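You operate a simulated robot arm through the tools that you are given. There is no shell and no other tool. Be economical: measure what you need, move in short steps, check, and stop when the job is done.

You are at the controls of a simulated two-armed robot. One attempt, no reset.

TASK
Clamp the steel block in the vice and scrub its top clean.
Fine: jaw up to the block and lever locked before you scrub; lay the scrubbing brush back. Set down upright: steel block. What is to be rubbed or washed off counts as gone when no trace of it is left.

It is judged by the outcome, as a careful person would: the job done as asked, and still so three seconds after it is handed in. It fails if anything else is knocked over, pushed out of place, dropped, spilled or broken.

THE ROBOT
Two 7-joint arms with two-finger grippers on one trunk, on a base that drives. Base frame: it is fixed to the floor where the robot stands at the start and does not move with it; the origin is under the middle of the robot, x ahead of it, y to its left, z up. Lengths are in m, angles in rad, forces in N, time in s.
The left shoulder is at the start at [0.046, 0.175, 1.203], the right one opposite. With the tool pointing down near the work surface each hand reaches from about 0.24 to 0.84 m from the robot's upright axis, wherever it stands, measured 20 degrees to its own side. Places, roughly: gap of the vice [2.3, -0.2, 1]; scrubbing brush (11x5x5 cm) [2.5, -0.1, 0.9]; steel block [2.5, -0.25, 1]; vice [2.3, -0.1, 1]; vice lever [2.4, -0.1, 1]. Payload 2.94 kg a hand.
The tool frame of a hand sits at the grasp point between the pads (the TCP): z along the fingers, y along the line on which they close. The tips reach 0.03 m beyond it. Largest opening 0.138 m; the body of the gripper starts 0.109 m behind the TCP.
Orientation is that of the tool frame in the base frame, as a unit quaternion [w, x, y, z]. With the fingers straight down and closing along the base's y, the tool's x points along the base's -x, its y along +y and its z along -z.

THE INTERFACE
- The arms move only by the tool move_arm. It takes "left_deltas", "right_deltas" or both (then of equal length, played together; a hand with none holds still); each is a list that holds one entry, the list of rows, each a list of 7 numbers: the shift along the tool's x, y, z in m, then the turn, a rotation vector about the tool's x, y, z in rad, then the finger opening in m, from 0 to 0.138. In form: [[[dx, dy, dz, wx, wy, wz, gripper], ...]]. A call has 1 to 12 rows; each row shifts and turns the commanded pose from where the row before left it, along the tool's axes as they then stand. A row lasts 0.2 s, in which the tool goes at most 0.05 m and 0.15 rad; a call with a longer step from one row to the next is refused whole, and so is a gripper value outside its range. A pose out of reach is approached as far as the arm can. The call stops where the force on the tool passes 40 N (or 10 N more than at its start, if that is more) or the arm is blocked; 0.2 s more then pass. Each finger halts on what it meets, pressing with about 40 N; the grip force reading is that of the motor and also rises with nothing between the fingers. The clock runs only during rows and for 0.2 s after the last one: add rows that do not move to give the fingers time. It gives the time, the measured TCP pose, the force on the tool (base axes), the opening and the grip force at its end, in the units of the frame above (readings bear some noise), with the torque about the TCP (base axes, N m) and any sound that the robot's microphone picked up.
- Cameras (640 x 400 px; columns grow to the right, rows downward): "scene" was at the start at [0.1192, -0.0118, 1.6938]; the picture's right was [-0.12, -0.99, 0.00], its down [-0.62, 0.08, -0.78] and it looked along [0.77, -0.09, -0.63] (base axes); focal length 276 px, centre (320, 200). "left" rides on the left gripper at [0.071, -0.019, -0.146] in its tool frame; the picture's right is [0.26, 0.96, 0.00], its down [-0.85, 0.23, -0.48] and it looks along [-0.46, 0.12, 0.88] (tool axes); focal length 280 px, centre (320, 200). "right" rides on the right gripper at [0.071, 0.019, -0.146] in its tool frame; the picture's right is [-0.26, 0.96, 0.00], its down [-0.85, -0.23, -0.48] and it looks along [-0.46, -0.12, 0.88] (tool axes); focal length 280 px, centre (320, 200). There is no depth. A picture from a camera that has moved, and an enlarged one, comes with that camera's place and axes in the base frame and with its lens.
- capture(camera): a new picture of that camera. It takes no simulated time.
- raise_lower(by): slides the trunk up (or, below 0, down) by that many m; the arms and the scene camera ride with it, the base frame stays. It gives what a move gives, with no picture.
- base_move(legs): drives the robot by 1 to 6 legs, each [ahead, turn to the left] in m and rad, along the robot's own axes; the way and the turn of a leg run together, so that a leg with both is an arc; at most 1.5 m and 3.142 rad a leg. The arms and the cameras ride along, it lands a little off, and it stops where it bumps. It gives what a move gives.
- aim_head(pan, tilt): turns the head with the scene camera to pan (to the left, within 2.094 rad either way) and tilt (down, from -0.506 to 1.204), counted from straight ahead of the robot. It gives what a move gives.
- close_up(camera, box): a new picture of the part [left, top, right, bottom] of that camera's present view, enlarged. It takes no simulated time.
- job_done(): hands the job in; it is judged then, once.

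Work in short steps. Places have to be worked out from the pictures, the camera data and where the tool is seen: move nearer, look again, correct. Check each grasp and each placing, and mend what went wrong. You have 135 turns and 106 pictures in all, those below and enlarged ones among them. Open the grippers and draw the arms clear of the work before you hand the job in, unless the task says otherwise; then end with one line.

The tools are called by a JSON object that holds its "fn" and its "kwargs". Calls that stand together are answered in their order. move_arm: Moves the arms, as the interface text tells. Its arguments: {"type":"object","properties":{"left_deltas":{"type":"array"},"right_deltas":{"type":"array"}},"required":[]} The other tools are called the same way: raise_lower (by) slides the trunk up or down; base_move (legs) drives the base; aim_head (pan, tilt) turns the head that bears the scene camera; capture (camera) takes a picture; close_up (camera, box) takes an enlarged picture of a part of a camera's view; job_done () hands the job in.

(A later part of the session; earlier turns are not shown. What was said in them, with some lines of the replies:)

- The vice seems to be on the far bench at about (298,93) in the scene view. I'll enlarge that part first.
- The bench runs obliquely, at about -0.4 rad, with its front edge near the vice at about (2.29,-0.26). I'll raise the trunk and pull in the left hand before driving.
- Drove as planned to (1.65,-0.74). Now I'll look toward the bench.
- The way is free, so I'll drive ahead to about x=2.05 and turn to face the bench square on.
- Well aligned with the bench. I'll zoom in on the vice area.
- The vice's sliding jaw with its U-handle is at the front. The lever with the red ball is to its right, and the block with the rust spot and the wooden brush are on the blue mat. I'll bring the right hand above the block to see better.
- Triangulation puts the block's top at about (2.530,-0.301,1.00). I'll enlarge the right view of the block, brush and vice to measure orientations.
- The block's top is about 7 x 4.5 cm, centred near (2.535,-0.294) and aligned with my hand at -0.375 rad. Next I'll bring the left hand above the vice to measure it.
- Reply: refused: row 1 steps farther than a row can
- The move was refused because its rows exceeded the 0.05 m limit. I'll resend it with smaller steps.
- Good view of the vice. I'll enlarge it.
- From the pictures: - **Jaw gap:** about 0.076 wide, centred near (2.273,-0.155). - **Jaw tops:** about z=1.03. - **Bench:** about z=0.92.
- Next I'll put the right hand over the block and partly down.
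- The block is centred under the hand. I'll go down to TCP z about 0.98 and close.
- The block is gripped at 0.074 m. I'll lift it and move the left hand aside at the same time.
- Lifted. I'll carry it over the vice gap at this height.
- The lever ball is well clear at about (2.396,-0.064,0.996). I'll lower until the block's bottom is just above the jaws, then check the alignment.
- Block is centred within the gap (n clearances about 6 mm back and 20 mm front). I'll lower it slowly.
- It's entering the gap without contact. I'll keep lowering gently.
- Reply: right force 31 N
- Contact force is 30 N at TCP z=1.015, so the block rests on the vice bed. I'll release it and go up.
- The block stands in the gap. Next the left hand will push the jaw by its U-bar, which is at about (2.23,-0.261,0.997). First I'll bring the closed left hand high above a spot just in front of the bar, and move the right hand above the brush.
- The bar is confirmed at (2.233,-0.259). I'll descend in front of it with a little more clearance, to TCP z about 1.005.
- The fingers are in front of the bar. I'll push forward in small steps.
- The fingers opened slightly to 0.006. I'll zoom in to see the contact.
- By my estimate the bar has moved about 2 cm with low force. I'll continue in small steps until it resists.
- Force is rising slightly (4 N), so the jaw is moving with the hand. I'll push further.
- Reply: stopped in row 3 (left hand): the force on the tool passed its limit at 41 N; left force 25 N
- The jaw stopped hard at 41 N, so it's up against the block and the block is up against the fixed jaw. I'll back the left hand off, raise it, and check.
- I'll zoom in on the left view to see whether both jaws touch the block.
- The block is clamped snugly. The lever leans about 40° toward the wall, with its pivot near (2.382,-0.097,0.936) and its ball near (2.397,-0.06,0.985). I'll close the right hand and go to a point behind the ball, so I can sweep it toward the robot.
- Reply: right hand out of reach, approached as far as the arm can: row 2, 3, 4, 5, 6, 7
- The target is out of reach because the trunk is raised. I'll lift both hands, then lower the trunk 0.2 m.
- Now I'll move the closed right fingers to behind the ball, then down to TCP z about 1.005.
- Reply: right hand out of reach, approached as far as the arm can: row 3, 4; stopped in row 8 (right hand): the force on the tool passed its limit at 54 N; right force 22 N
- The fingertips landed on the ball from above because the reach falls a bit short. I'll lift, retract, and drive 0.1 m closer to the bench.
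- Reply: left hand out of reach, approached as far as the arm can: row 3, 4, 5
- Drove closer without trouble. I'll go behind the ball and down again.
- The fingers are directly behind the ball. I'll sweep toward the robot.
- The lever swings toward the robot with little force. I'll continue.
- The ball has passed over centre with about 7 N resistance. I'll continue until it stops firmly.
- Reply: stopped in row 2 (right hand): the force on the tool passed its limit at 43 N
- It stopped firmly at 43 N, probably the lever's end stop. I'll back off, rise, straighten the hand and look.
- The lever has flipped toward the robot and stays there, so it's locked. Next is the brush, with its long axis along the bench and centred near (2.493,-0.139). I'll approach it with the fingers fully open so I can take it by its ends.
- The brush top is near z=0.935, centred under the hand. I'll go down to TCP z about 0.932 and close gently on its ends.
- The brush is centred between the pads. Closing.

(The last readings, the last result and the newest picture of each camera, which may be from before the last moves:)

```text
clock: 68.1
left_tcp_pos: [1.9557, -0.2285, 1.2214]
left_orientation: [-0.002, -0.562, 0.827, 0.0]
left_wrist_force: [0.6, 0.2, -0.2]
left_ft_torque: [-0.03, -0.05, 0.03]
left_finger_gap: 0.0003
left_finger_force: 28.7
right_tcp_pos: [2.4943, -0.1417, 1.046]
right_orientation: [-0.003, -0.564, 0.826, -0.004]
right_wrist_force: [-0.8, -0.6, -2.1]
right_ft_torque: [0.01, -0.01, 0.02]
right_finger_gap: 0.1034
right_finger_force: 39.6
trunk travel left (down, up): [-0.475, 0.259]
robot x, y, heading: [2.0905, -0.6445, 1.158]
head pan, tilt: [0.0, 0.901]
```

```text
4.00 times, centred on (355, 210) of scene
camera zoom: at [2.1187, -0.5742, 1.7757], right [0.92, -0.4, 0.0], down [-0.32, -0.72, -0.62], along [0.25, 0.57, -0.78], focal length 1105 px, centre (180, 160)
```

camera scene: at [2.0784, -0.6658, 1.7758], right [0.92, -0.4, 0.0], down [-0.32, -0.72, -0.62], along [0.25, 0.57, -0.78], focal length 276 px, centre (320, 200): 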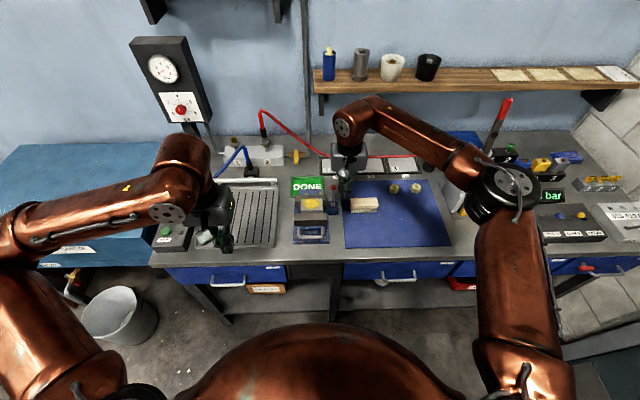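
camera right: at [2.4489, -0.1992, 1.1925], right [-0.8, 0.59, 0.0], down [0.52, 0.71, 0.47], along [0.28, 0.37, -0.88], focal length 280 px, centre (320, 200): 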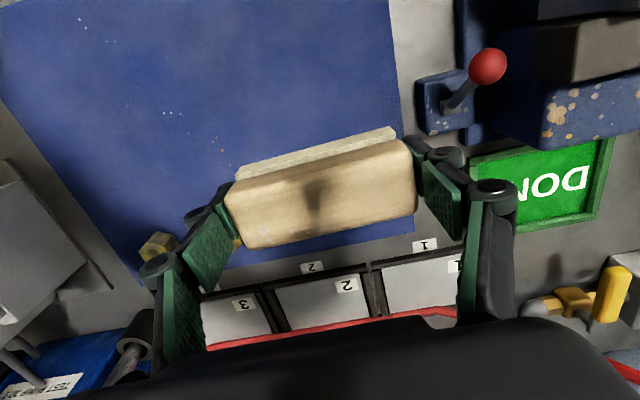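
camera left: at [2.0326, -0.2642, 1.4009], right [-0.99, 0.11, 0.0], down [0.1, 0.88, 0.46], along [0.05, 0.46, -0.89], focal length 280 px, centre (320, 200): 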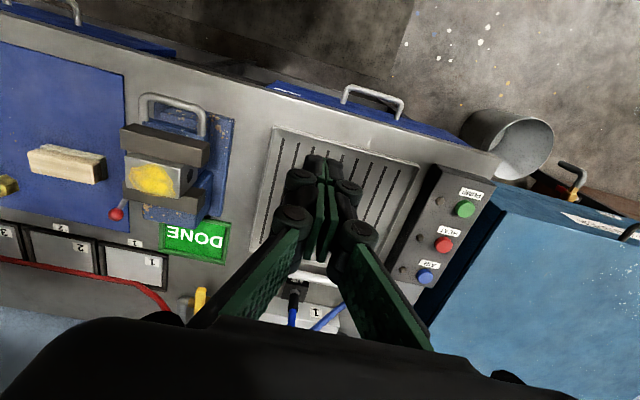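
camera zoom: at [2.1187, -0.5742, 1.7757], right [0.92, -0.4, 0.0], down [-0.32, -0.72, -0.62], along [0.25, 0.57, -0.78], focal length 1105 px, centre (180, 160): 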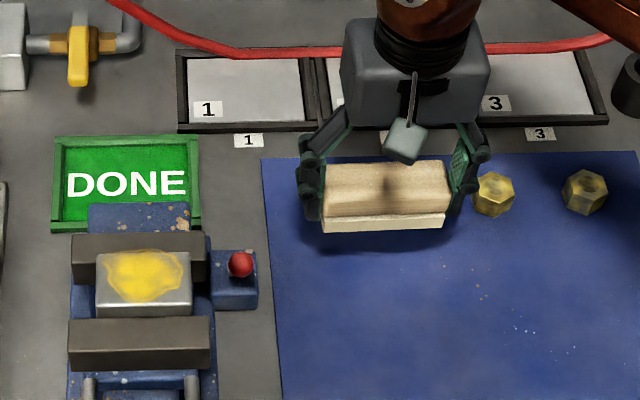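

The brush is held (0.103 m). I'll raise it and carry it over the block's top at about (2.279,-0.140).

{"fn": "move_arm", "kwargs": {"right_deltas": [[[0, 0, -0.045, 0, 0, 0, 0.09], [0, 0, -0.045, 0, 0, 0, 0.09], [0, 0, -0.045, 0, 0, 0, 0.09], [0.0154, 0.0402, 0, 0, 0, 0, 0.09], [0.0154, 0.0402, 0, 0, 0, 0, 0.09], [0.0154, 0.0402, 0, 0, 0, 0, 0.09], [0.0154, 0.0402, 0, 0, 0, 0, 0.09], [0.0154, 0.0402, 0, 0, 0, 0, 0.09], [0, 0, 0.03, 0, 0, 0, 0.09], [0, 0, 0.03, 0, 0, 0, 0.09]]]}}

{"fn": "capture", "kwargs": {"camera": "right"}}

{"fn": "capture", "kwargs": {"camera": "left"}}

{"fn": "close_up", "kwargs": {"camera": "scene", "box": [260, 160, 380, 240]}}

```text
clock: 70.3
left_tcp_pos: [1.9573, -0.228, 1.221]
left_orientation: [-0.003, -0.562, 0.827, -0.001]
left_wrist_force: [-0.3, -0.1, -0.2]
left_ft_torque: [-0.02, -0.03, 0.01]
left_finger_gap: 0.0
left_finger_force: 28.4
right_tcp_pos: [2.2795, -0.1376, 1.1178]
right_orientation: [-0.003, -0.565, 0.825, -0.003]
right_wrist_force: [-0.3, 0.4, -1.2]
right_ft_torque: [-0.03, -0.01, -0.02]
right_finger_gap: 0.1034
right_finger_force: 39.7
trunk travel left (down, up): [-0.475, 0.259]
robot x, y, heading: [2.0872, -0.6443, 1.152]
head pan, tilt: [0.0, 0.901]
```

```text
37 pictures are left
camera right: at [2.235, -0.1943, 1.2654], right [-0.8, 0.59, 0.0], down [0.52, 0.71, 0.47], along [0.28, 0.38, -0.88], focal length 280 px, centre (320, 200)
```

right: 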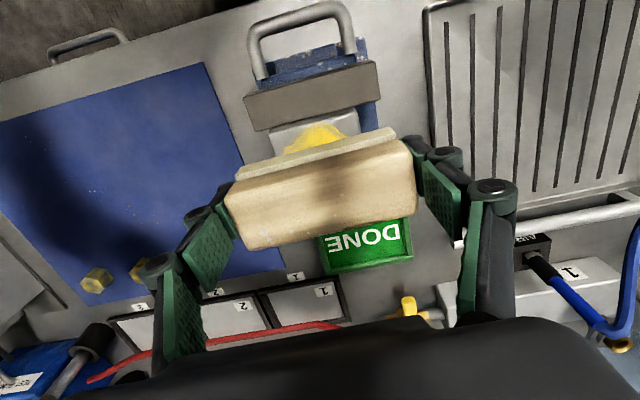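

```text
36 pictures are left
camera left: at [1.9484, -0.2998, 1.3672], right [-0.99, 0.11, 0.0], down [0.1, 0.88, 0.47], along [0.05, 0.47, -0.88], focal length 280 px, centre (320, 200)
```

left: 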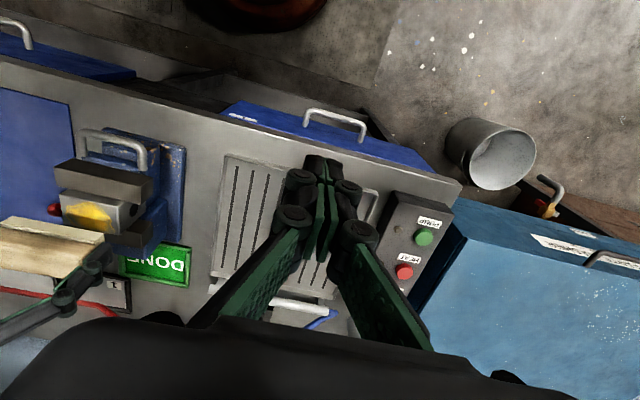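

```text
5.00 times, centred on (320, 200) of scene
camera zoom: at [2.1185, -0.5732, 1.7756], right [0.92, -0.4, 0.0], down [-0.32, -0.72, -0.62], along [0.25, 0.57, -0.78], focal length 1382 px, centre (320, 200)
```

zoom: 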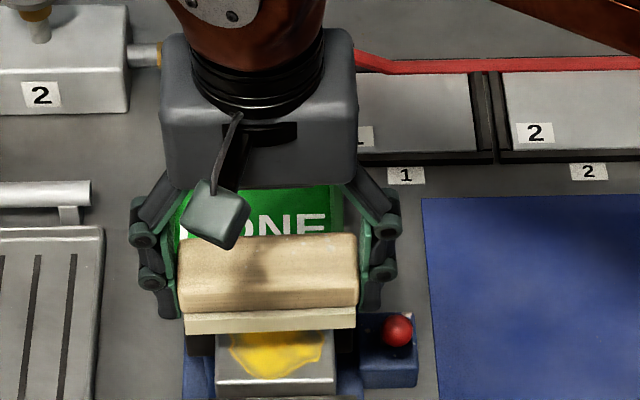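

The brush is above the block. I'll lower it slowly to feel for contact.

{"fn": "move_arm", "kwargs": {"right_deltas": [[[0, 0, 0.01, 0, 0, 0, 0.09], [0, 0, 0.01, 0, 0, 0, 0.09], [0, 0, 0.005, 0, 0, 0, 0.09], [0, 0, 0.005, 0, 0, 0, 0.09]]]}}

{"fn": "close_up", "kwargs": {"camera": "scene", "box": [260, 160, 380, 240]}}

```text
clock: 71.3
left_tcp_pos: [1.9554, -0.2284, 1.2206]
left_orientation: [-0.002, -0.561, 0.828, -0.001]
left_wrist_force: [-0.5, 0.1, -0.2]
left_ft_torque: [0.01, -0.01, -0.03]
left_finger_gap: 0.0
left_finger_force: 28.5
right_tcp_pos: [2.2788, -0.1371, 1.0891]
right_orientation: [-0.003, -0.564, 0.825, -0.004]
right_wrist_force: [0.1, -0.4, -1.5]
right_ft_torque: [0.0, 0.0, 0.01]
right_finger_gap: 0.1037
right_finger_force: 40.5
trunk travel left (down, up): [-0.475, 0.259]
robot x, y, heading: [2.0888, -0.6407, 1.16]
head pan, tilt: [0.0, 0.901]
```

```text
5.00 times, centred on (320, 200) of scene
camera zoom: at [2.1189, -0.5734, 1.7756], right [0.92, -0.4, 0.0], down [-0.32, -0.72, -0.62], along [0.25, 0.57, -0.78], focal length 1382 px, centre (320, 200)
```

zoom: 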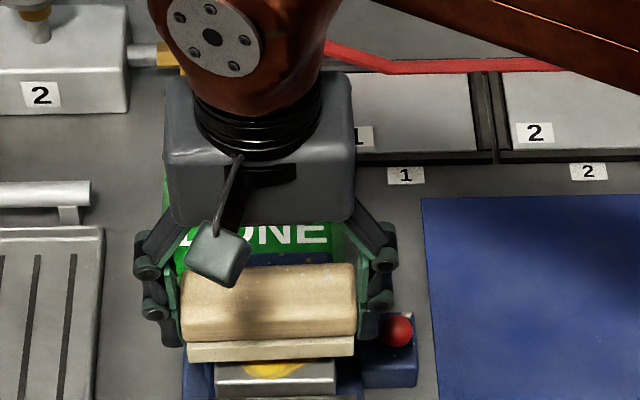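

{"fn": "move_arm", "kwargs": {"right_deltas": [[[0, 0, 0.005, 0, 0, 0, 0.09], [0, 0, 0.004, 0, 0, 0, 0.09], [0, 0, 0.004, 0, 0, 0, 0.09]]]}}

```text
clock: 72.1
left_tcp_pos: [1.9574, -0.2267, 1.2204]
left_orientation: [-0.002, -0.563, 0.827, 0.0]
left_wrist_force: [-0.2, -0.6, 0.4]
left_ft_torque: [0.05, 0.02, 0.0]
left_finger_gap: 0.0
left_finger_force: 28.3
right_tcp_pos: [2.2787, -0.1383, 1.0753]
right_orientation: [-0.003, -0.564, 0.826, -0.003]
right_wrist_force: [0.2, -0.3, -2.3]
right_ft_torque: [0.02, -0.02, -0.01]
right_finger_gap: 0.1035
right_finger_force: 39.7
trunk travel left (down, up): [-0.475, 0.259]
robot x, y, heading: [2.088, -0.6432, 1.157]
head pan, tilt: [0.0, 0.901]
```

No contact yet; lowering more.

{"fn": "move_arm", "kwargs": {"right_deltas": [[[0, 0, 0.004, 0, 0, 0, 0.09], [0, 0, 0.004, 0, 0, 0, 0.09], [0, 0, 0.003, 0, 0, 0, 0.09]]]}}

{"fn": "close_up", "kwargs": {"camera": "scene", "box": [260, 160, 380, 240]}}

{"fn": "close_up", "kwargs": {"camera": "left", "box": [0, 110, 210, 290]}}

```text
clock: 72.9
left_tcp_pos: [1.9561, -0.2289, 1.2231]
left_orientation: [-0.002, -0.562, 0.827, 0.0]
left_wrist_force: [-0.7, 0.1, 0.3]
left_ft_torque: [-0.02, 0.0, -0.02]
left_finger_gap: 0.0
left_finger_force: 28.8
right_tcp_pos: [2.278, -0.1379, 1.0696]
right_orientation: [-0.001, -0.563, 0.826, 0.0]
right_wrist_force: [5.7, 1.9, 27.2]
right_ft_torque: [-0.43, -0.38, 0.14]
right_finger_gap: 0.1038
right_finger_force: 39.9
trunk travel left (down, up): [-0.475, 0.259]
robot x, y, heading: [2.0882, -0.6445, 1.155]
head pan, tilt: [0.0, 0.901]
```

```text
5.00 times, centred on (320, 200) of scene
camera zoom: at [2.1189, -0.5756, 1.7762], right [0.92, -0.4, 0.0], down [-0.32, -0.72, -0.62], along [0.25, 0.57, -0.78], focal length 1382 px, centre (320, 200)
```

zoom: 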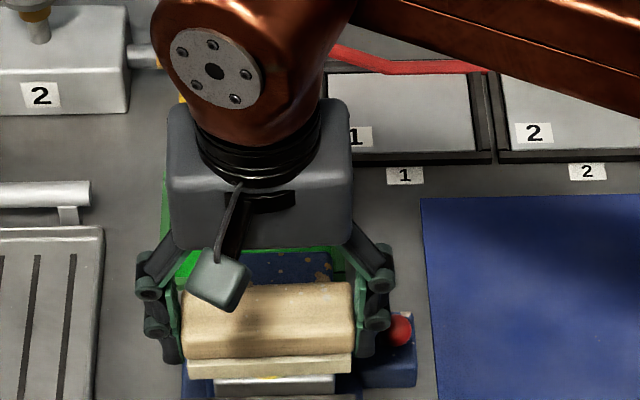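

```text
2.22 times, centred on (105, 200) of left
camera zoom: at [1.9488, -0.3015, 1.3682], right [-0.99, 0.11, 0.0], down [0.1, 0.88, 0.47], along [0.05, 0.47, -0.88], focal length 623 px, centre (798, 200)
```

zoom: 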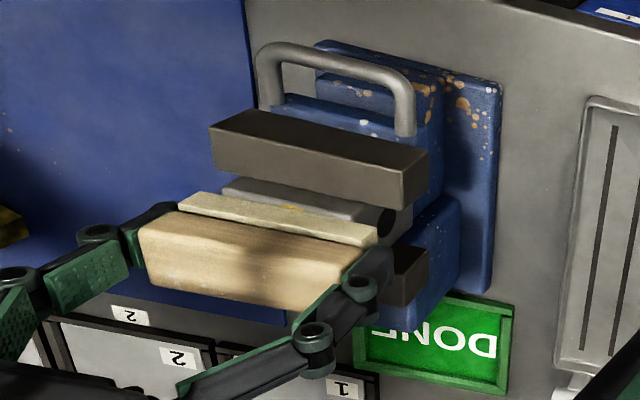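

Contact is 27 N at TCP z=1.070, but the brush sits about 1 cm too far back: the block's front strip shows. I'll ease the pressure and do strokes along the bench direction, then shift forward and repeat.

{"fn": "move_arm", "kwargs": {"right_deltas": [[[0, 0, -0.002, 0, 0, 0, 0.09], [0, 0.022, 0, 0, 0, 0, 0.09], [0, -0.022, 0, 0, 0, 0, 0.09], [0, -0.022, 0, 0, 0, 0, 0.09], [0, 0.022, 0, 0, 0, 0, 0.09], [0.01, 0, 0, 0, 0, 0, 0.09], [0, 0.022, 0, 0, 0, 0, 0.09], [0, -0.022, 0, 0, 0, 0, 0.09], [0, -0.022, 0, 0, 0, 0, 0.09], [0, 0.022, 0, 0, 0, 0, 0.09]]]}}

{"fn": "close_up", "kwargs": {"camera": "left", "box": [0, 110, 210, 290]}}

```text
clock: 74.0
left_tcp_pos: [1.9743, -0.2352, 1.2346]
left_orientation: [0.037, -0.584, 0.804, -0.107]
left_wrist_force: [0.4, 0.2, 0.0]
left_ft_torque: [-0.02, -0.04, -0.01]
left_finger_gap: 0.0001
left_finger_force: 28.2
right_tcp_pos: [2.2962, -0.1439, 1.067]
right_orientation: [-0.004, -0.562, 0.827, -0.007]
right_wrist_force: [0.9, -1.9, 6.0]
right_ft_torque: [0.07, -0.08, -0.03]
right_finger_gap: 0.1035
right_finger_force: 40.3
trunk travel left (down, up): [-0.475, 0.259]
robot x, y, heading: [2.0924, -0.6397, 1.155]
head pan, tilt: [0.0, 0.901]
stopped in row 5 (left hand): the arm was blocked; the commanded pose is now the measured one
```

```text
2.22 times, centred on (105, 200) of left
camera zoom: at [1.9428, -0.2897, 1.3851], right [-0.98, 0.03, -0.19], down [-0.04, 0.93, 0.36], along [0.19, 0.36, -0.91], focal length 623 px, centre (798, 200)
```

zoom: 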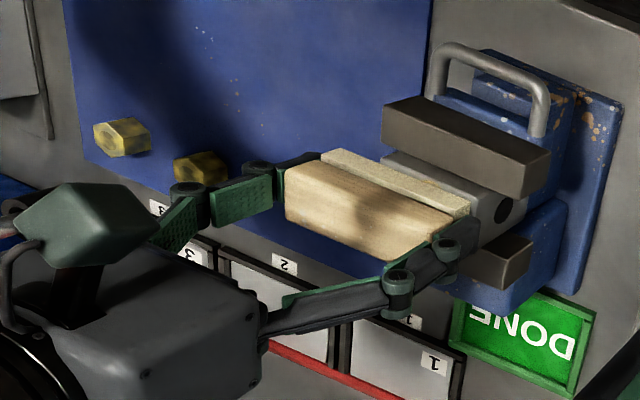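

The left arm reports being blocked and has tilted. I'll look at the whole scene to see why.

{"fn": "capture", "kwargs": {"camera": "scene"}}

```text
30 pictures are left
camera scene: at [2.1182, -0.5728, 1.7753], right [0.91, -0.4, 0.0], down [-0.32, -0.72, -0.62], along [0.25, 0.57, -0.78], focal length 276 px, centre (320, 200)
```

scene: 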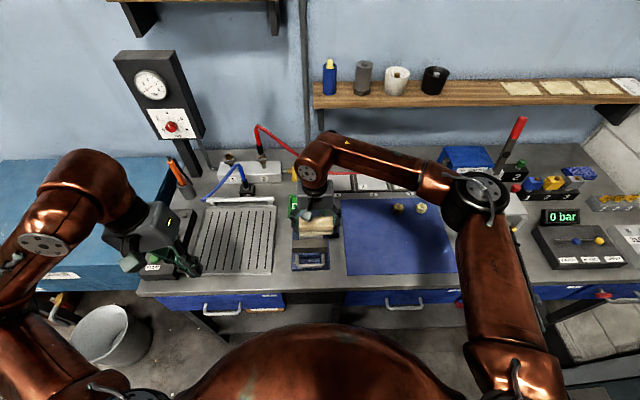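

No contact there. The left arm is just folded near its limit and slipped. I'll straighten it and extend it into a comfortable pose, lifting the brush a little so I can see the block.

{"fn": "move_arm", "kwargs": {"left_deltas": [[[-0.03, 0, -0.01, -0.11, -0.03, 0.03, 0], [-0.03, 0, -0.01, -0.11, -0.03, 0.03, 0], [-0.03, 0, -0.01, 0, 0, 0, 0], [-0.02, 0, -0.01, 0, 0, 0, 0]]], "right_deltas": [[[0, 0, -0.02, 0, 0, 0, 0.09], [0, 0, -0.03, 0, 0, 0, 0.09], [-0.01, 0, -0.03, 0, 0, 0, 0.09], [-0.02, 0, 0, 0, 0, 0, 0.09]]]}}

{"fn": "close_up", "kwargs": {"camera": "scene", "box": [260, 180, 380, 260]}}

```text
clock: 75.0
left_tcp_pos: [2.01, -0.1302, 1.2724]
left_orientation: [-0.002, -0.565, 0.825, 0.002]
left_wrist_force: [0.3, -0.2, -0.6]
left_ft_torque: [0.01, 0.04, 0.01]
left_finger_gap: 0.0004
left_finger_force: 28.6
right_tcp_pos: [2.307, -0.1161, 1.1461]
right_orientation: [-0.004, -0.562, 0.827, -0.006]
right_wrist_force: [-0.6, 0.1, -2.0]
right_ft_torque: [0.0, 0.05, 0.02]
right_finger_gap: 0.1036
right_finger_force: 39.8
trunk travel left (down, up): [-0.475, 0.259]
robot x, y, heading: [2.0882, -0.6422, 1.16]
head pan, tilt: [0.0, 0.901]
```

```text
5.00 times, centred on (320, 220) of scene
camera zoom: at [2.1201, -0.5725, 1.7755], right [0.92, -0.4, 0.0], down [-0.32, -0.72, -0.62], along [0.25, 0.57, -0.78], focal length 1382 px, centre (320, 100)
```

zoom: 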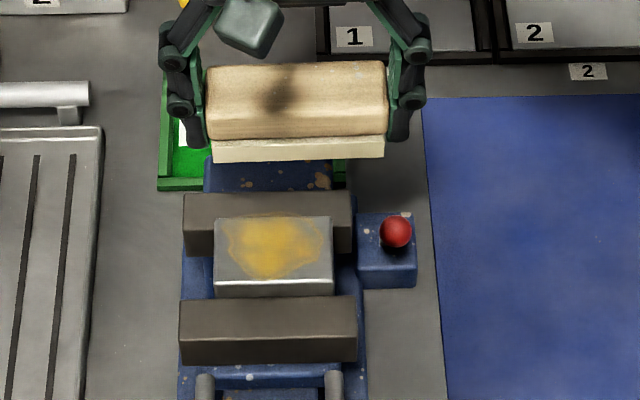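

The stain has faded but some remains. The left arm is fine again. I'll go back down with about 15 N and do more strokes.

{"fn": "move_arm", "kwargs": {"right_deltas": [[[0.0163, 0.0078, 0.025, 0, 0, 0, 0.09], [0.0164, 0.0079, 0.025, 0, 0, 0, 0.09], [0, 0, 0.02, 0, 0, 0, 0.09], [0, 0, 0.0106, 0, 0, 0, 0.09], [0, 0.022, 0, 0, 0, 0, 0.09], [0, -0.044, 0, 0, 0, 0, 0.09], [0, 0.044, 0, 0, 0, 0, 0.09], [0, -0.044, 0, 0, 0, 0, 0.09], [0, 0.044, 0, 0, 0, 0, 0.09], [0, -0.044, 0, 0, 0, 0, 0.09], [0, 0.044, 0, 0, 0, 0, 0.09], [0, -0.022, 0, 0, 0, 0, 0.09]]]}}

```text
clock: 77.6
left_tcp_pos: [2.0078, -0.1311, 1.2744]
left_orientation: [0.0, -0.565, 0.825, 0.003]
left_wrist_force: [0.1, -0.1, 1.0]
left_ft_torque: [0.01, 0.02, -0.02]
left_finger_gap: 0.0001
left_finger_force: 28.1
right_tcp_pos: [2.28, -0.1417, 1.0674]
right_orientation: [-0.004, -0.563, 0.827, -0.005]
right_wrist_force: [-3.4, 1.5, 11.3]
right_ft_torque: [-0.07, -0.27, 0.01]
right_finger_gap: 0.1035
right_finger_force: 40.4
trunk travel left (down, up): [-0.475, 0.259]
robot x, y, heading: [2.0877, -0.6428, 1.153]
head pan, tilt: [0.0, 0.901]
```

Those strokes ran cleanly at about 11 N. I'll do another set, slightly nearer the robot and then slightly farther from it.

{"fn": "move_arm", "kwargs": {"right_deltas": [[[0.008, 0.022, 0, 0, 0, 0, 0.09], [0, -0.044, 0, 0, 0, 0, 0.09], [0, 0.044, 0, 0, 0, 0, 0.09], [0, -0.044, 0, 0, 0, 0, 0.09], [0, 0.044, 0, 0, 0, 0, 0.09], [-0.016, 0, 0, 0, 0, 0, 0.09], [0, -0.044, 0, 0, 0, 0, 0.09], [0, 0.044, 0, 0, 0, 0, 0.09], [0, -0.044, 0, 0, 0, 0, 0.09], [0, 0.044, 0, 0, 0, 0, 0.09], [0.008, -0.022, 0, 0, 0, 0, 0.09]]]}}

{"fn": "move_arm", "kwargs": {"right_deltas": [[[0, 0, -0.02, 0, 0, 0, 0.09], [-0.01, -0.02, -0.04, 0, 0, 0, 0.09], [-0.03, -0.02, -0.03, 0, 0, 0, 0.09]]]}}

{"fn": "close_up", "kwargs": {"camera": "scene", "box": [280, 190, 370, 250]}}

```text
clock: 80.0
left_tcp_pos: [2.0069, -0.1297, 1.2727]
left_orientation: [0.001, -0.565, 0.825, 0.002]
left_wrist_force: [0.2, 0.9, -0.8]
left_ft_torque: [-0.01, -0.03, -0.02]
left_finger_gap: 0.0002
left_finger_force: 28.3
right_tcp_pos: [2.2775, -0.1387, 1.0681]
right_orientation: [-0.003, -0.563, 0.826, -0.006]
right_wrist_force: [-1.2, -0.1, 3.2]
right_ft_torque: [0.19, 0.14, 0.04]
right_finger_gap: 0.1033
right_finger_force: 39.7
trunk travel left (down, up): [-0.475, 0.259]
robot x, y, heading: [2.0926, -0.6438, 1.154]
head pan, tilt: [0.0, 0.901]
```

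```text
clock: 80.8
left_tcp_pos: [2.01, -0.1294, 1.2735]
left_orientation: [0.001, -0.564, 0.826, 0.003]
left_wrist_force: [0.2, 0.3, 0.1]
left_ft_torque: [0.02, -0.03, -0.01]
left_finger_gap: 0.0
left_finger_force: 29.0
right_tcp_pos: [2.336, -0.117, 1.1558]
right_orientation: [-0.004, -0.563, 0.826, -0.006]
right_wrist_force: [0.1, 0.2, -0.9]
right_ft_torque: [0.0, 0.04, 0.02]
right_finger_gap: 0.1035
right_finger_force: 39.7
trunk travel left (down, up): [-0.475, 0.259]
robot x, y, heading: [2.0888, -0.6463, 1.157]
head pan, tilt: [0.0, 0.901]
```

```text
6.67 times, centred on (325, 220) of scene
camera zoom: at [2.1196, -0.573, 1.7756], right [0.91, -0.4, 0.0], down [-0.32, -0.72, -0.62], along [0.25, 0.57, -0.78], focal length 1842 px, centre (287, 67)
```

zoom: 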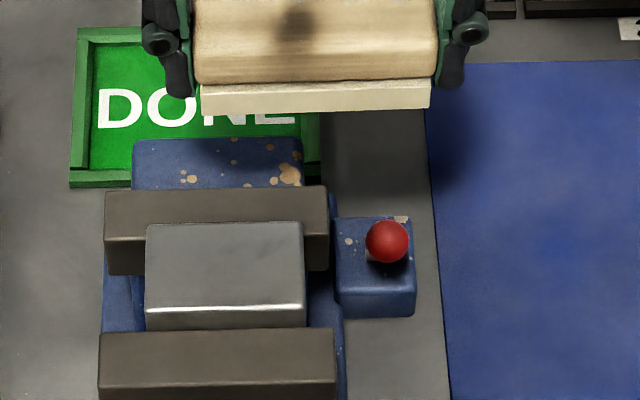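

The top looks clean. I'll check from the right hand camera before returning the brush.

{"fn": "close_up", "kwargs": {"camera": "right", "box": [240, 0, 520, 180]}}

{"fn": "close_up", "kwargs": {"camera": "left", "box": [0, 60, 210, 240]}}

```text
2.22 times, centred on (380, 90) of right
camera zoom: at [2.2901, -0.1729, 1.3038], right [-0.8, 0.6, -0.01], down [0.53, 0.71, 0.47], along [0.28, 0.37, -0.88], focal length 623 px, centre (187, 444)
```

zoom: 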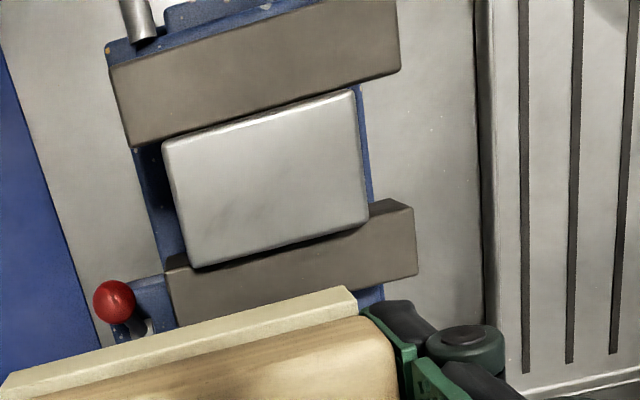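

```text
2.22 times, centred on (105, 150) of left
camera zoom: at [2.0021, -0.2036, 1.4187], right [-0.99, 0.11, 0.0], down [0.09, 0.87, 0.48], along [0.05, 0.48, -0.88], focal length 623 px, centre (798, 311)
```

zoom: 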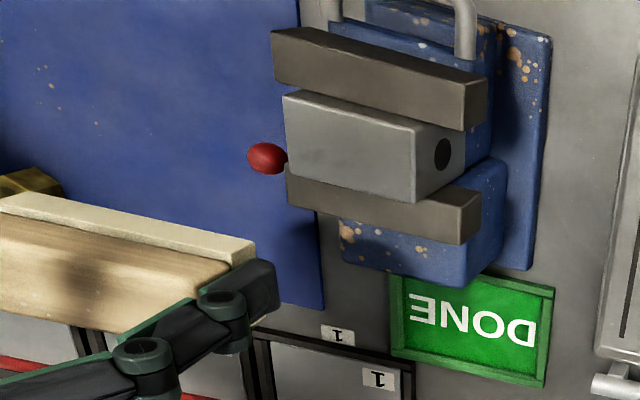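

It's clean, with the jaws tight. Since no trace may remain and there's a very faint smudge, I'll do one more set of strokes.

{"fn": "move_arm", "kwargs": {"right_deltas": [[[0.0212, 0.0215, 0.025, 0, 0, 0, 0.09], [0.0213, 0.0216, 0.025, 0, 0, 0, 0.09], [0, 0, 0.025, 0, 0, 0, 0.09], [0, 0, 0.016, 0, 0, 0, 0.09], [0.006, 0.022, 0, 0, 0, 0, 0.09], [0, -0.044, 0, 0, 0, 0, 0.09], [0, 0.044, 0, 0, 0, 0, 0.09], [0, -0.044, 0, 0, 0, 0, 0.09], [-0.012, 0.044, 0, 0, 0, 0, 0.09], [0, -0.044, 0, 0, 0, 0, 0.09], [0, 0.044, 0, 0, 0, 0, 0.09], [0, -0.022, 0, 0, 0, 0, 0.09]]]}}

{"fn": "move_arm", "kwargs": {"right_deltas": [[[0, 0, -0.03, 0, 0, 0, 0.09], [0, -0.02, -0.04, 0, 0, 0, 0.09], [-0.02, -0.04, -0.02, 0, 0, 0, 0.09]]]}}

{"fn": "close_up", "kwargs": {"camera": "right", "box": [240, 0, 520, 180]}}

```text
clock: 83.4
left_tcp_pos: [2.0048, -0.1306, 1.2732]
left_orientation: [0.002, -0.566, 0.825, 0.002]
left_wrist_force: [-1.2, 0.4, -0.2]
left_ft_torque: [-0.04, -0.07, -0.02]
left_finger_gap: 0.0001
left_finger_force: 28.2
right_tcp_pos: [2.2723, -0.1364, 1.0652]
right_orientation: [-0.004, -0.564, 0.826, -0.003]
right_wrist_force: [-9.1, 3.4, 26.5]
right_ft_torque: [0.04, 0.38, -0.04]
right_finger_gap: 0.1036
right_finger_force: 40.3
trunk travel left (down, up): [-0.475, 0.259]
robot x, y, heading: [2.091, -0.642, 1.16]
head pan, tilt: [0.0, 0.901]
```

```text
clock: 84.2
left_tcp_pos: [2.0122, -0.1297, 1.273]
left_orientation: [0.0, -0.564, 0.826, 0.003]
left_wrist_force: [0.9, -0.2, 0.0]
left_ft_torque: [-0.04, 0.05, 0.01]
left_finger_gap: 0.0002
left_finger_force: 28.5
right_tcp_pos: [2.342, -0.1391, 1.1549]
right_orientation: [-0.006, -0.563, 0.827, -0.005]
right_wrist_force: [1.3, 0.2, -1.1]
right_ft_torque: [-0.01, 0.08, -0.04]
right_finger_gap: 0.1033
right_finger_force: 40.1
trunk travel left (down, up): [-0.475, 0.259]
robot x, y, heading: [2.0885, -0.6427, 1.158]
head pan, tilt: [0.0, 0.901]
```

```text
2.22 times, centred on (380, 90) of right
camera zoom: at [2.2981, -0.1958, 1.3018], right [-0.8, 0.6, -0.01], down [0.53, 0.71, 0.46], along [0.28, 0.37, -0.89], focal length 623 px, centre (187, 444)
```

zoom: 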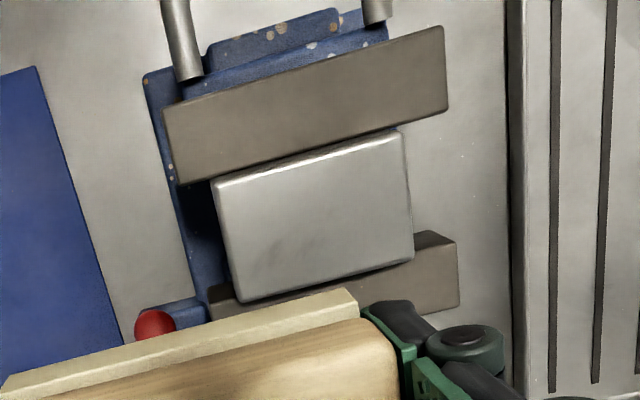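

The block is clean; the faint marks are its texture. I'll carry the brush back over its original spot and lower it.

{"fn": "move_arm", "kwargs": {"right_deltas": [[[-0.0137, -0.0355, 0, 0, 0, 0, 0.09], [-0.0137, -0.0355, 0, 0, 0, 0, 0.09], [-0.0137, -0.0355, 0, 0, 0, 0, 0.09], [-0.0136, -0.0354, 0, 0, 0, 0, 0.09], [0, 0, 0.04, 0, 0, 0, 0.09], [0, 0, 0.04, 0, 0, 0, 0.09], [0, 0, 0.04, 0, 0, 0, 0.09]]]}}

{"fn": "capture", "kwargs": {"camera": "right"}}

```text
clock: 85.8
left_tcp_pos: [2.0093, -0.1297, 1.2735]
left_orientation: [0.0, -0.564, 0.826, 0.002]
left_wrist_force: [0.9, 0.4, -0.3]
left_ft_torque: [-0.06, 0.0, 0.01]
left_finger_gap: 0.0
left_finger_force: 28.9
right_tcp_pos: [2.4934, -0.1413, 1.0352]
right_orientation: [-0.003, -0.563, 0.827, -0.005]
right_wrist_force: [-0.1, -0.3, -1.7]
right_ft_torque: [0.01, 0.04, 0.0]
right_finger_gap: 0.1034
right_finger_force: 39.7
trunk travel left (down, up): [-0.475, 0.259]
robot x, y, heading: [2.0907, -0.6418, 1.157]
head pan, tilt: [0.0, 0.901]
```

```text
24 pictures are left
camera right: at [2.4486, -0.1981, 1.1815], right [-0.8, 0.6, -0.01], down [0.53, 0.71, 0.47], along [0.28, 0.37, -0.88], focal length 280 px, centre (320, 200)
```

right: 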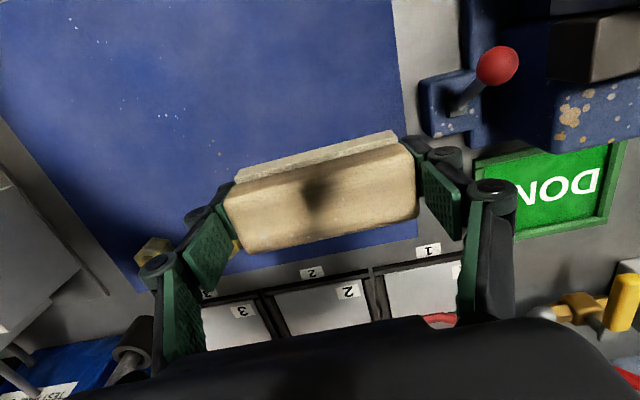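

Right over its original place. I'll lower to the pick height.

{"fn": "move_arm", "kwargs": {"right_deltas": [[[0, 0, 0.03, 0, 0, 0, 0.09], [0, 0, 0.03, 0, 0, 0, 0.09], [0, 0, 0.025, 0, 0, 0, 0.09], [0, 0, 0.01, 0, 0, 0, 0.09], [0, 0, 0.006, 0, 0, 0, 0.09]]]}}

```text
clock: 87.0
left_tcp_pos: [2.0094, -0.1313, 1.2731]
left_orientation: [0.001, -0.564, 0.826, 0.002]
left_wrist_force: [0.1, -1.5, -0.5]
left_ft_torque: [0.0, 0.0, 0.0]
left_finger_gap: 0.0001
left_finger_force: 28.1
right_tcp_pos: [2.493, -0.1436, 0.9331]
right_orientation: [-0.004, -0.563, 0.827, -0.006]
right_wrist_force: [0.3, 0.0, -1.4]
right_ft_torque: [0.0, -0.02, 0.0]
right_finger_gap: 0.1035
right_finger_force: 40.1
trunk travel left (down, up): [-0.475, 0.259]
robot x, y, heading: [2.0919, -0.6414, 1.152]
head pan, tilt: [0.0, 0.901]
```

No contact yet, so I'll ease down a few more millimetres.

{"fn": "move_arm", "kwargs": {"right_deltas": [[[0, 0, 0.002, 0, 0, 0, 0.09], [0, 0, 0.002, 0, 0, 0, 0.09]]]}}

```text
clock: 87.6
left_tcp_pos: [2.0095, -0.1327, 1.2726]
left_orientation: [-0.001, -0.564, 0.826, 0.003]
left_wrist_force: [0.7, 0.8, 0.1]
left_ft_torque: [0.02, 0.03, 0.01]
left_finger_gap: 0.0002
left_finger_force: 28.1
right_tcp_pos: [2.4944, -0.1442, 0.9301]
right_orientation: [-0.004, -0.562, 0.827, -0.005]
right_wrist_force: [0.6, -0.4, 5.9]
right_ft_torque: [0.08, 0.29, 0.0]
right_finger_gap: 0.1035
right_finger_force: 39.7
trunk travel left (down, up): [-0.475, 0.259]
robot x, y, heading: [2.0904, -0.645, 1.15]
head pan, tilt: [0.0, 0.901]
```

Contact at 6 N: the brush is on the mat. I'll release it slowly and rise.

{"fn": "move_arm", "kwargs": {"right_deltas": [[[0, 0, 0, 0, 0, 0, 0.106], [0, 0, 0, 0, 0, 0, 0.12], [0, 0, 0, 0, 0, 0, 0.138], [0, 0, 0, 0, 0, 0, 0.138], [0, 0, 0, 0, 0, 0, 0.138], [0, 0, -0.03, 0, 0, 0, 0.138], [0, 0, -0.045, 0, 0, 0, 0.138], [0, 0, -0.045, 0, 0, 0, 0.138], [0, 0, -0.045, 0, 0, 0, 0.138], [0.03, 0, -0.035, 0, 0, 0, 0.138], [0.04, -0.02, 0, 0, 0, 0, 0.138], [0.04, -0.02, 0, 0, 0, 0, 0.138]]]}}

{"fn": "capture", "kwargs": {"camera": "scene"}}

{"fn": "close_up", "kwargs": {"camera": "scene", "box": [270, 180, 430, 280]}}

```text
clock: 90.2
left_tcp_pos: [2.0084, -0.1327, 1.2742]
left_orientation: [0.001, -0.564, 0.826, 0.004]
left_wrist_force: [-0.7, -0.5, 0.8]
left_ft_torque: [0.06, 0.03, -0.02]
left_finger_gap: 0.0
left_finger_force: 28.6
right_tcp_pos: [2.4923, -0.2607, 1.1332]
right_orientation: [-0.003, -0.562, 0.827, -0.004]
right_wrist_force: [-0.4, 0.1, 0.5]
right_ft_torque: [0.02, -0.02, 0.02]
right_finger_gap: 0.1379
right_finger_force: 0.0
trunk travel left (down, up): [-0.475, 0.259]
robot x, y, heading: [2.0913, -0.6469, 1.154]
head pan, tilt: [0.0, 0.901]
```

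```text
23 pictures are left
camera scene: at [2.1195, -0.5761, 1.7758], right [0.92, -0.4, 0.0], down [-0.32, -0.72, -0.62], along [0.25, 0.57, -0.78], focal length 276 px, centre (320, 200)
```

scene: 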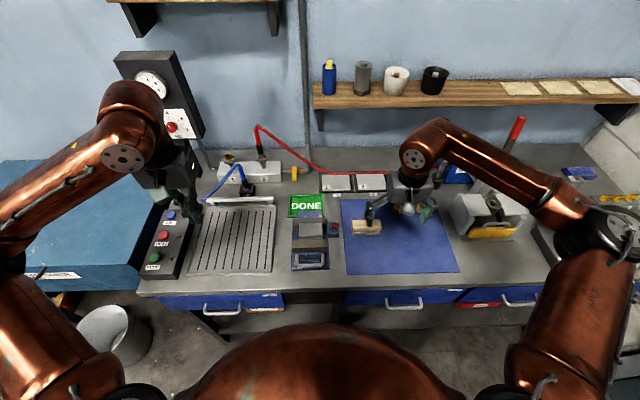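

```text
4.00 times, centred on (350, 230) of scene
camera zoom: at [2.1195, -0.5761, 1.7758], right [0.92, -0.4, 0.0], down [-0.32, -0.72, -0.62], along [0.25, 0.57, -0.78], focal length 1105 px, centre (200, 80)
```

zoom: 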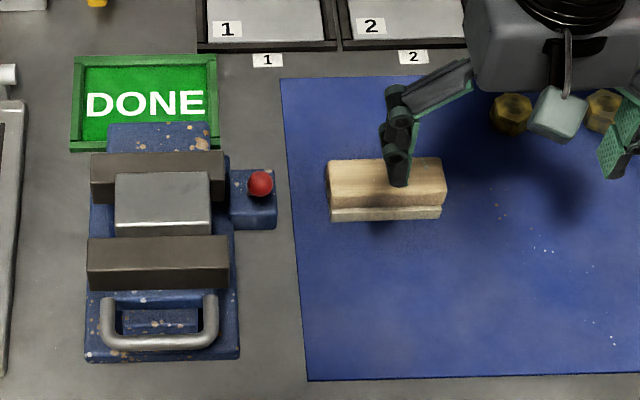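

Block clean and clamped, lever locked, brush back in its place. I'll open the left gripper and draw both arms clear.

{"fn": "move_arm", "kwargs": {"right_deltas": [[[0.03, -0.02, -0.02, 0, 0, 0, 0.138], [0.03, -0.02, -0.02, 0, 0, 0, 0.138], [0.03, -0.02, -0.02, 0, 0, 0, 0.138], [0, 0, -0.02, 0, 0, 0, 0.138]]], "left_deltas": [[[0.02, 0, -0.01, 0, 0, 0, 0.03], [0.02, 0, -0.01, 0, 0, 0, 0.06], [0, 0, -0.01, 0, 0, 0, 0.08], [0, 0, -0.01, 0, 0, 0, 0.08]]]}}

{"fn": "capture", "kwargs": {"camera": "scene"}}

{"fn": "close_up", "kwargs": {"camera": "scene", "box": [280, 180, 440, 280]}}

```text
clock: 91.2
left_tcp_pos: [1.9946, -0.1683, 1.3127]
left_orientation: [0.0, -0.564, 0.826, 0.001]
left_wrist_force: [-0.4, 0.2, 0.2]
left_ft_torque: [0.0, -0.01, -0.01]
left_finger_gap: 0.0804
left_finger_force: 0.2
right_tcp_pos: [2.5127, -0.3643, 1.2122]
right_orientation: [-0.004, -0.563, 0.827, -0.006]
right_wrist_force: [0.7, 0.2, -0.3]
right_ft_torque: [-0.03, 0.01, -0.02]
right_finger_gap: 0.1381
right_finger_force: 0.1
trunk travel left (down, up): [-0.475, 0.259]
robot x, y, heading: [2.0927, -0.6413, 1.155]
head pan, tilt: [0.0, 0.901]
```

```text
21 pictures are left
camera scene: at [2.1188, -0.5731, 1.7756], right [0.92, -0.4, 0.0], down [-0.32, -0.72, -0.62], along [0.25, 0.57, -0.78], focal length 276 px, centre (320, 200)
```

scene: 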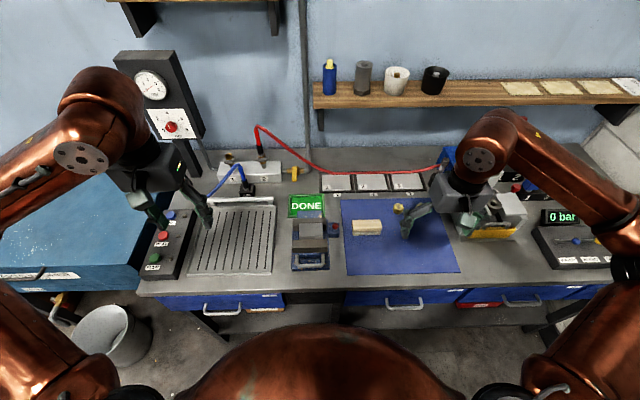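

```text
4.00 times, centred on (360, 230) of scene
camera zoom: at [2.1188, -0.5731, 1.7756], right [0.92, -0.4, 0.0], down [-0.32, -0.72, -0.62], along [0.25, 0.57, -0.78], focal length 1105 px, centre (160, 80)
```

zoom: 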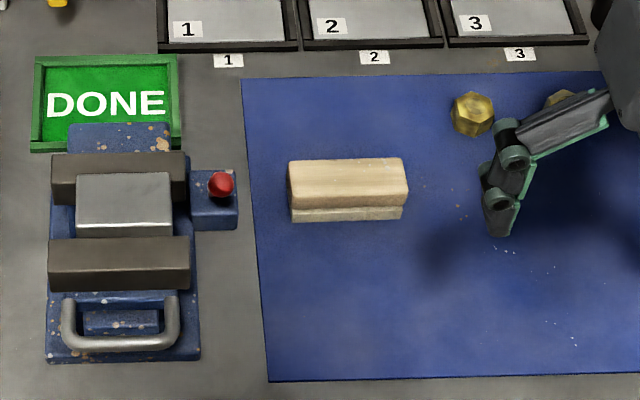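

Everything is in place and the arms are clear, so I'm handing in the job.

{"fn": "job_done", "kwargs": {}}

```text
The job is handed in.
```

The steel block is upright in the vice with the jaw tight and the lever locked, its top is scrubbed with no stain visible, and the brush is back in its place on the mat.
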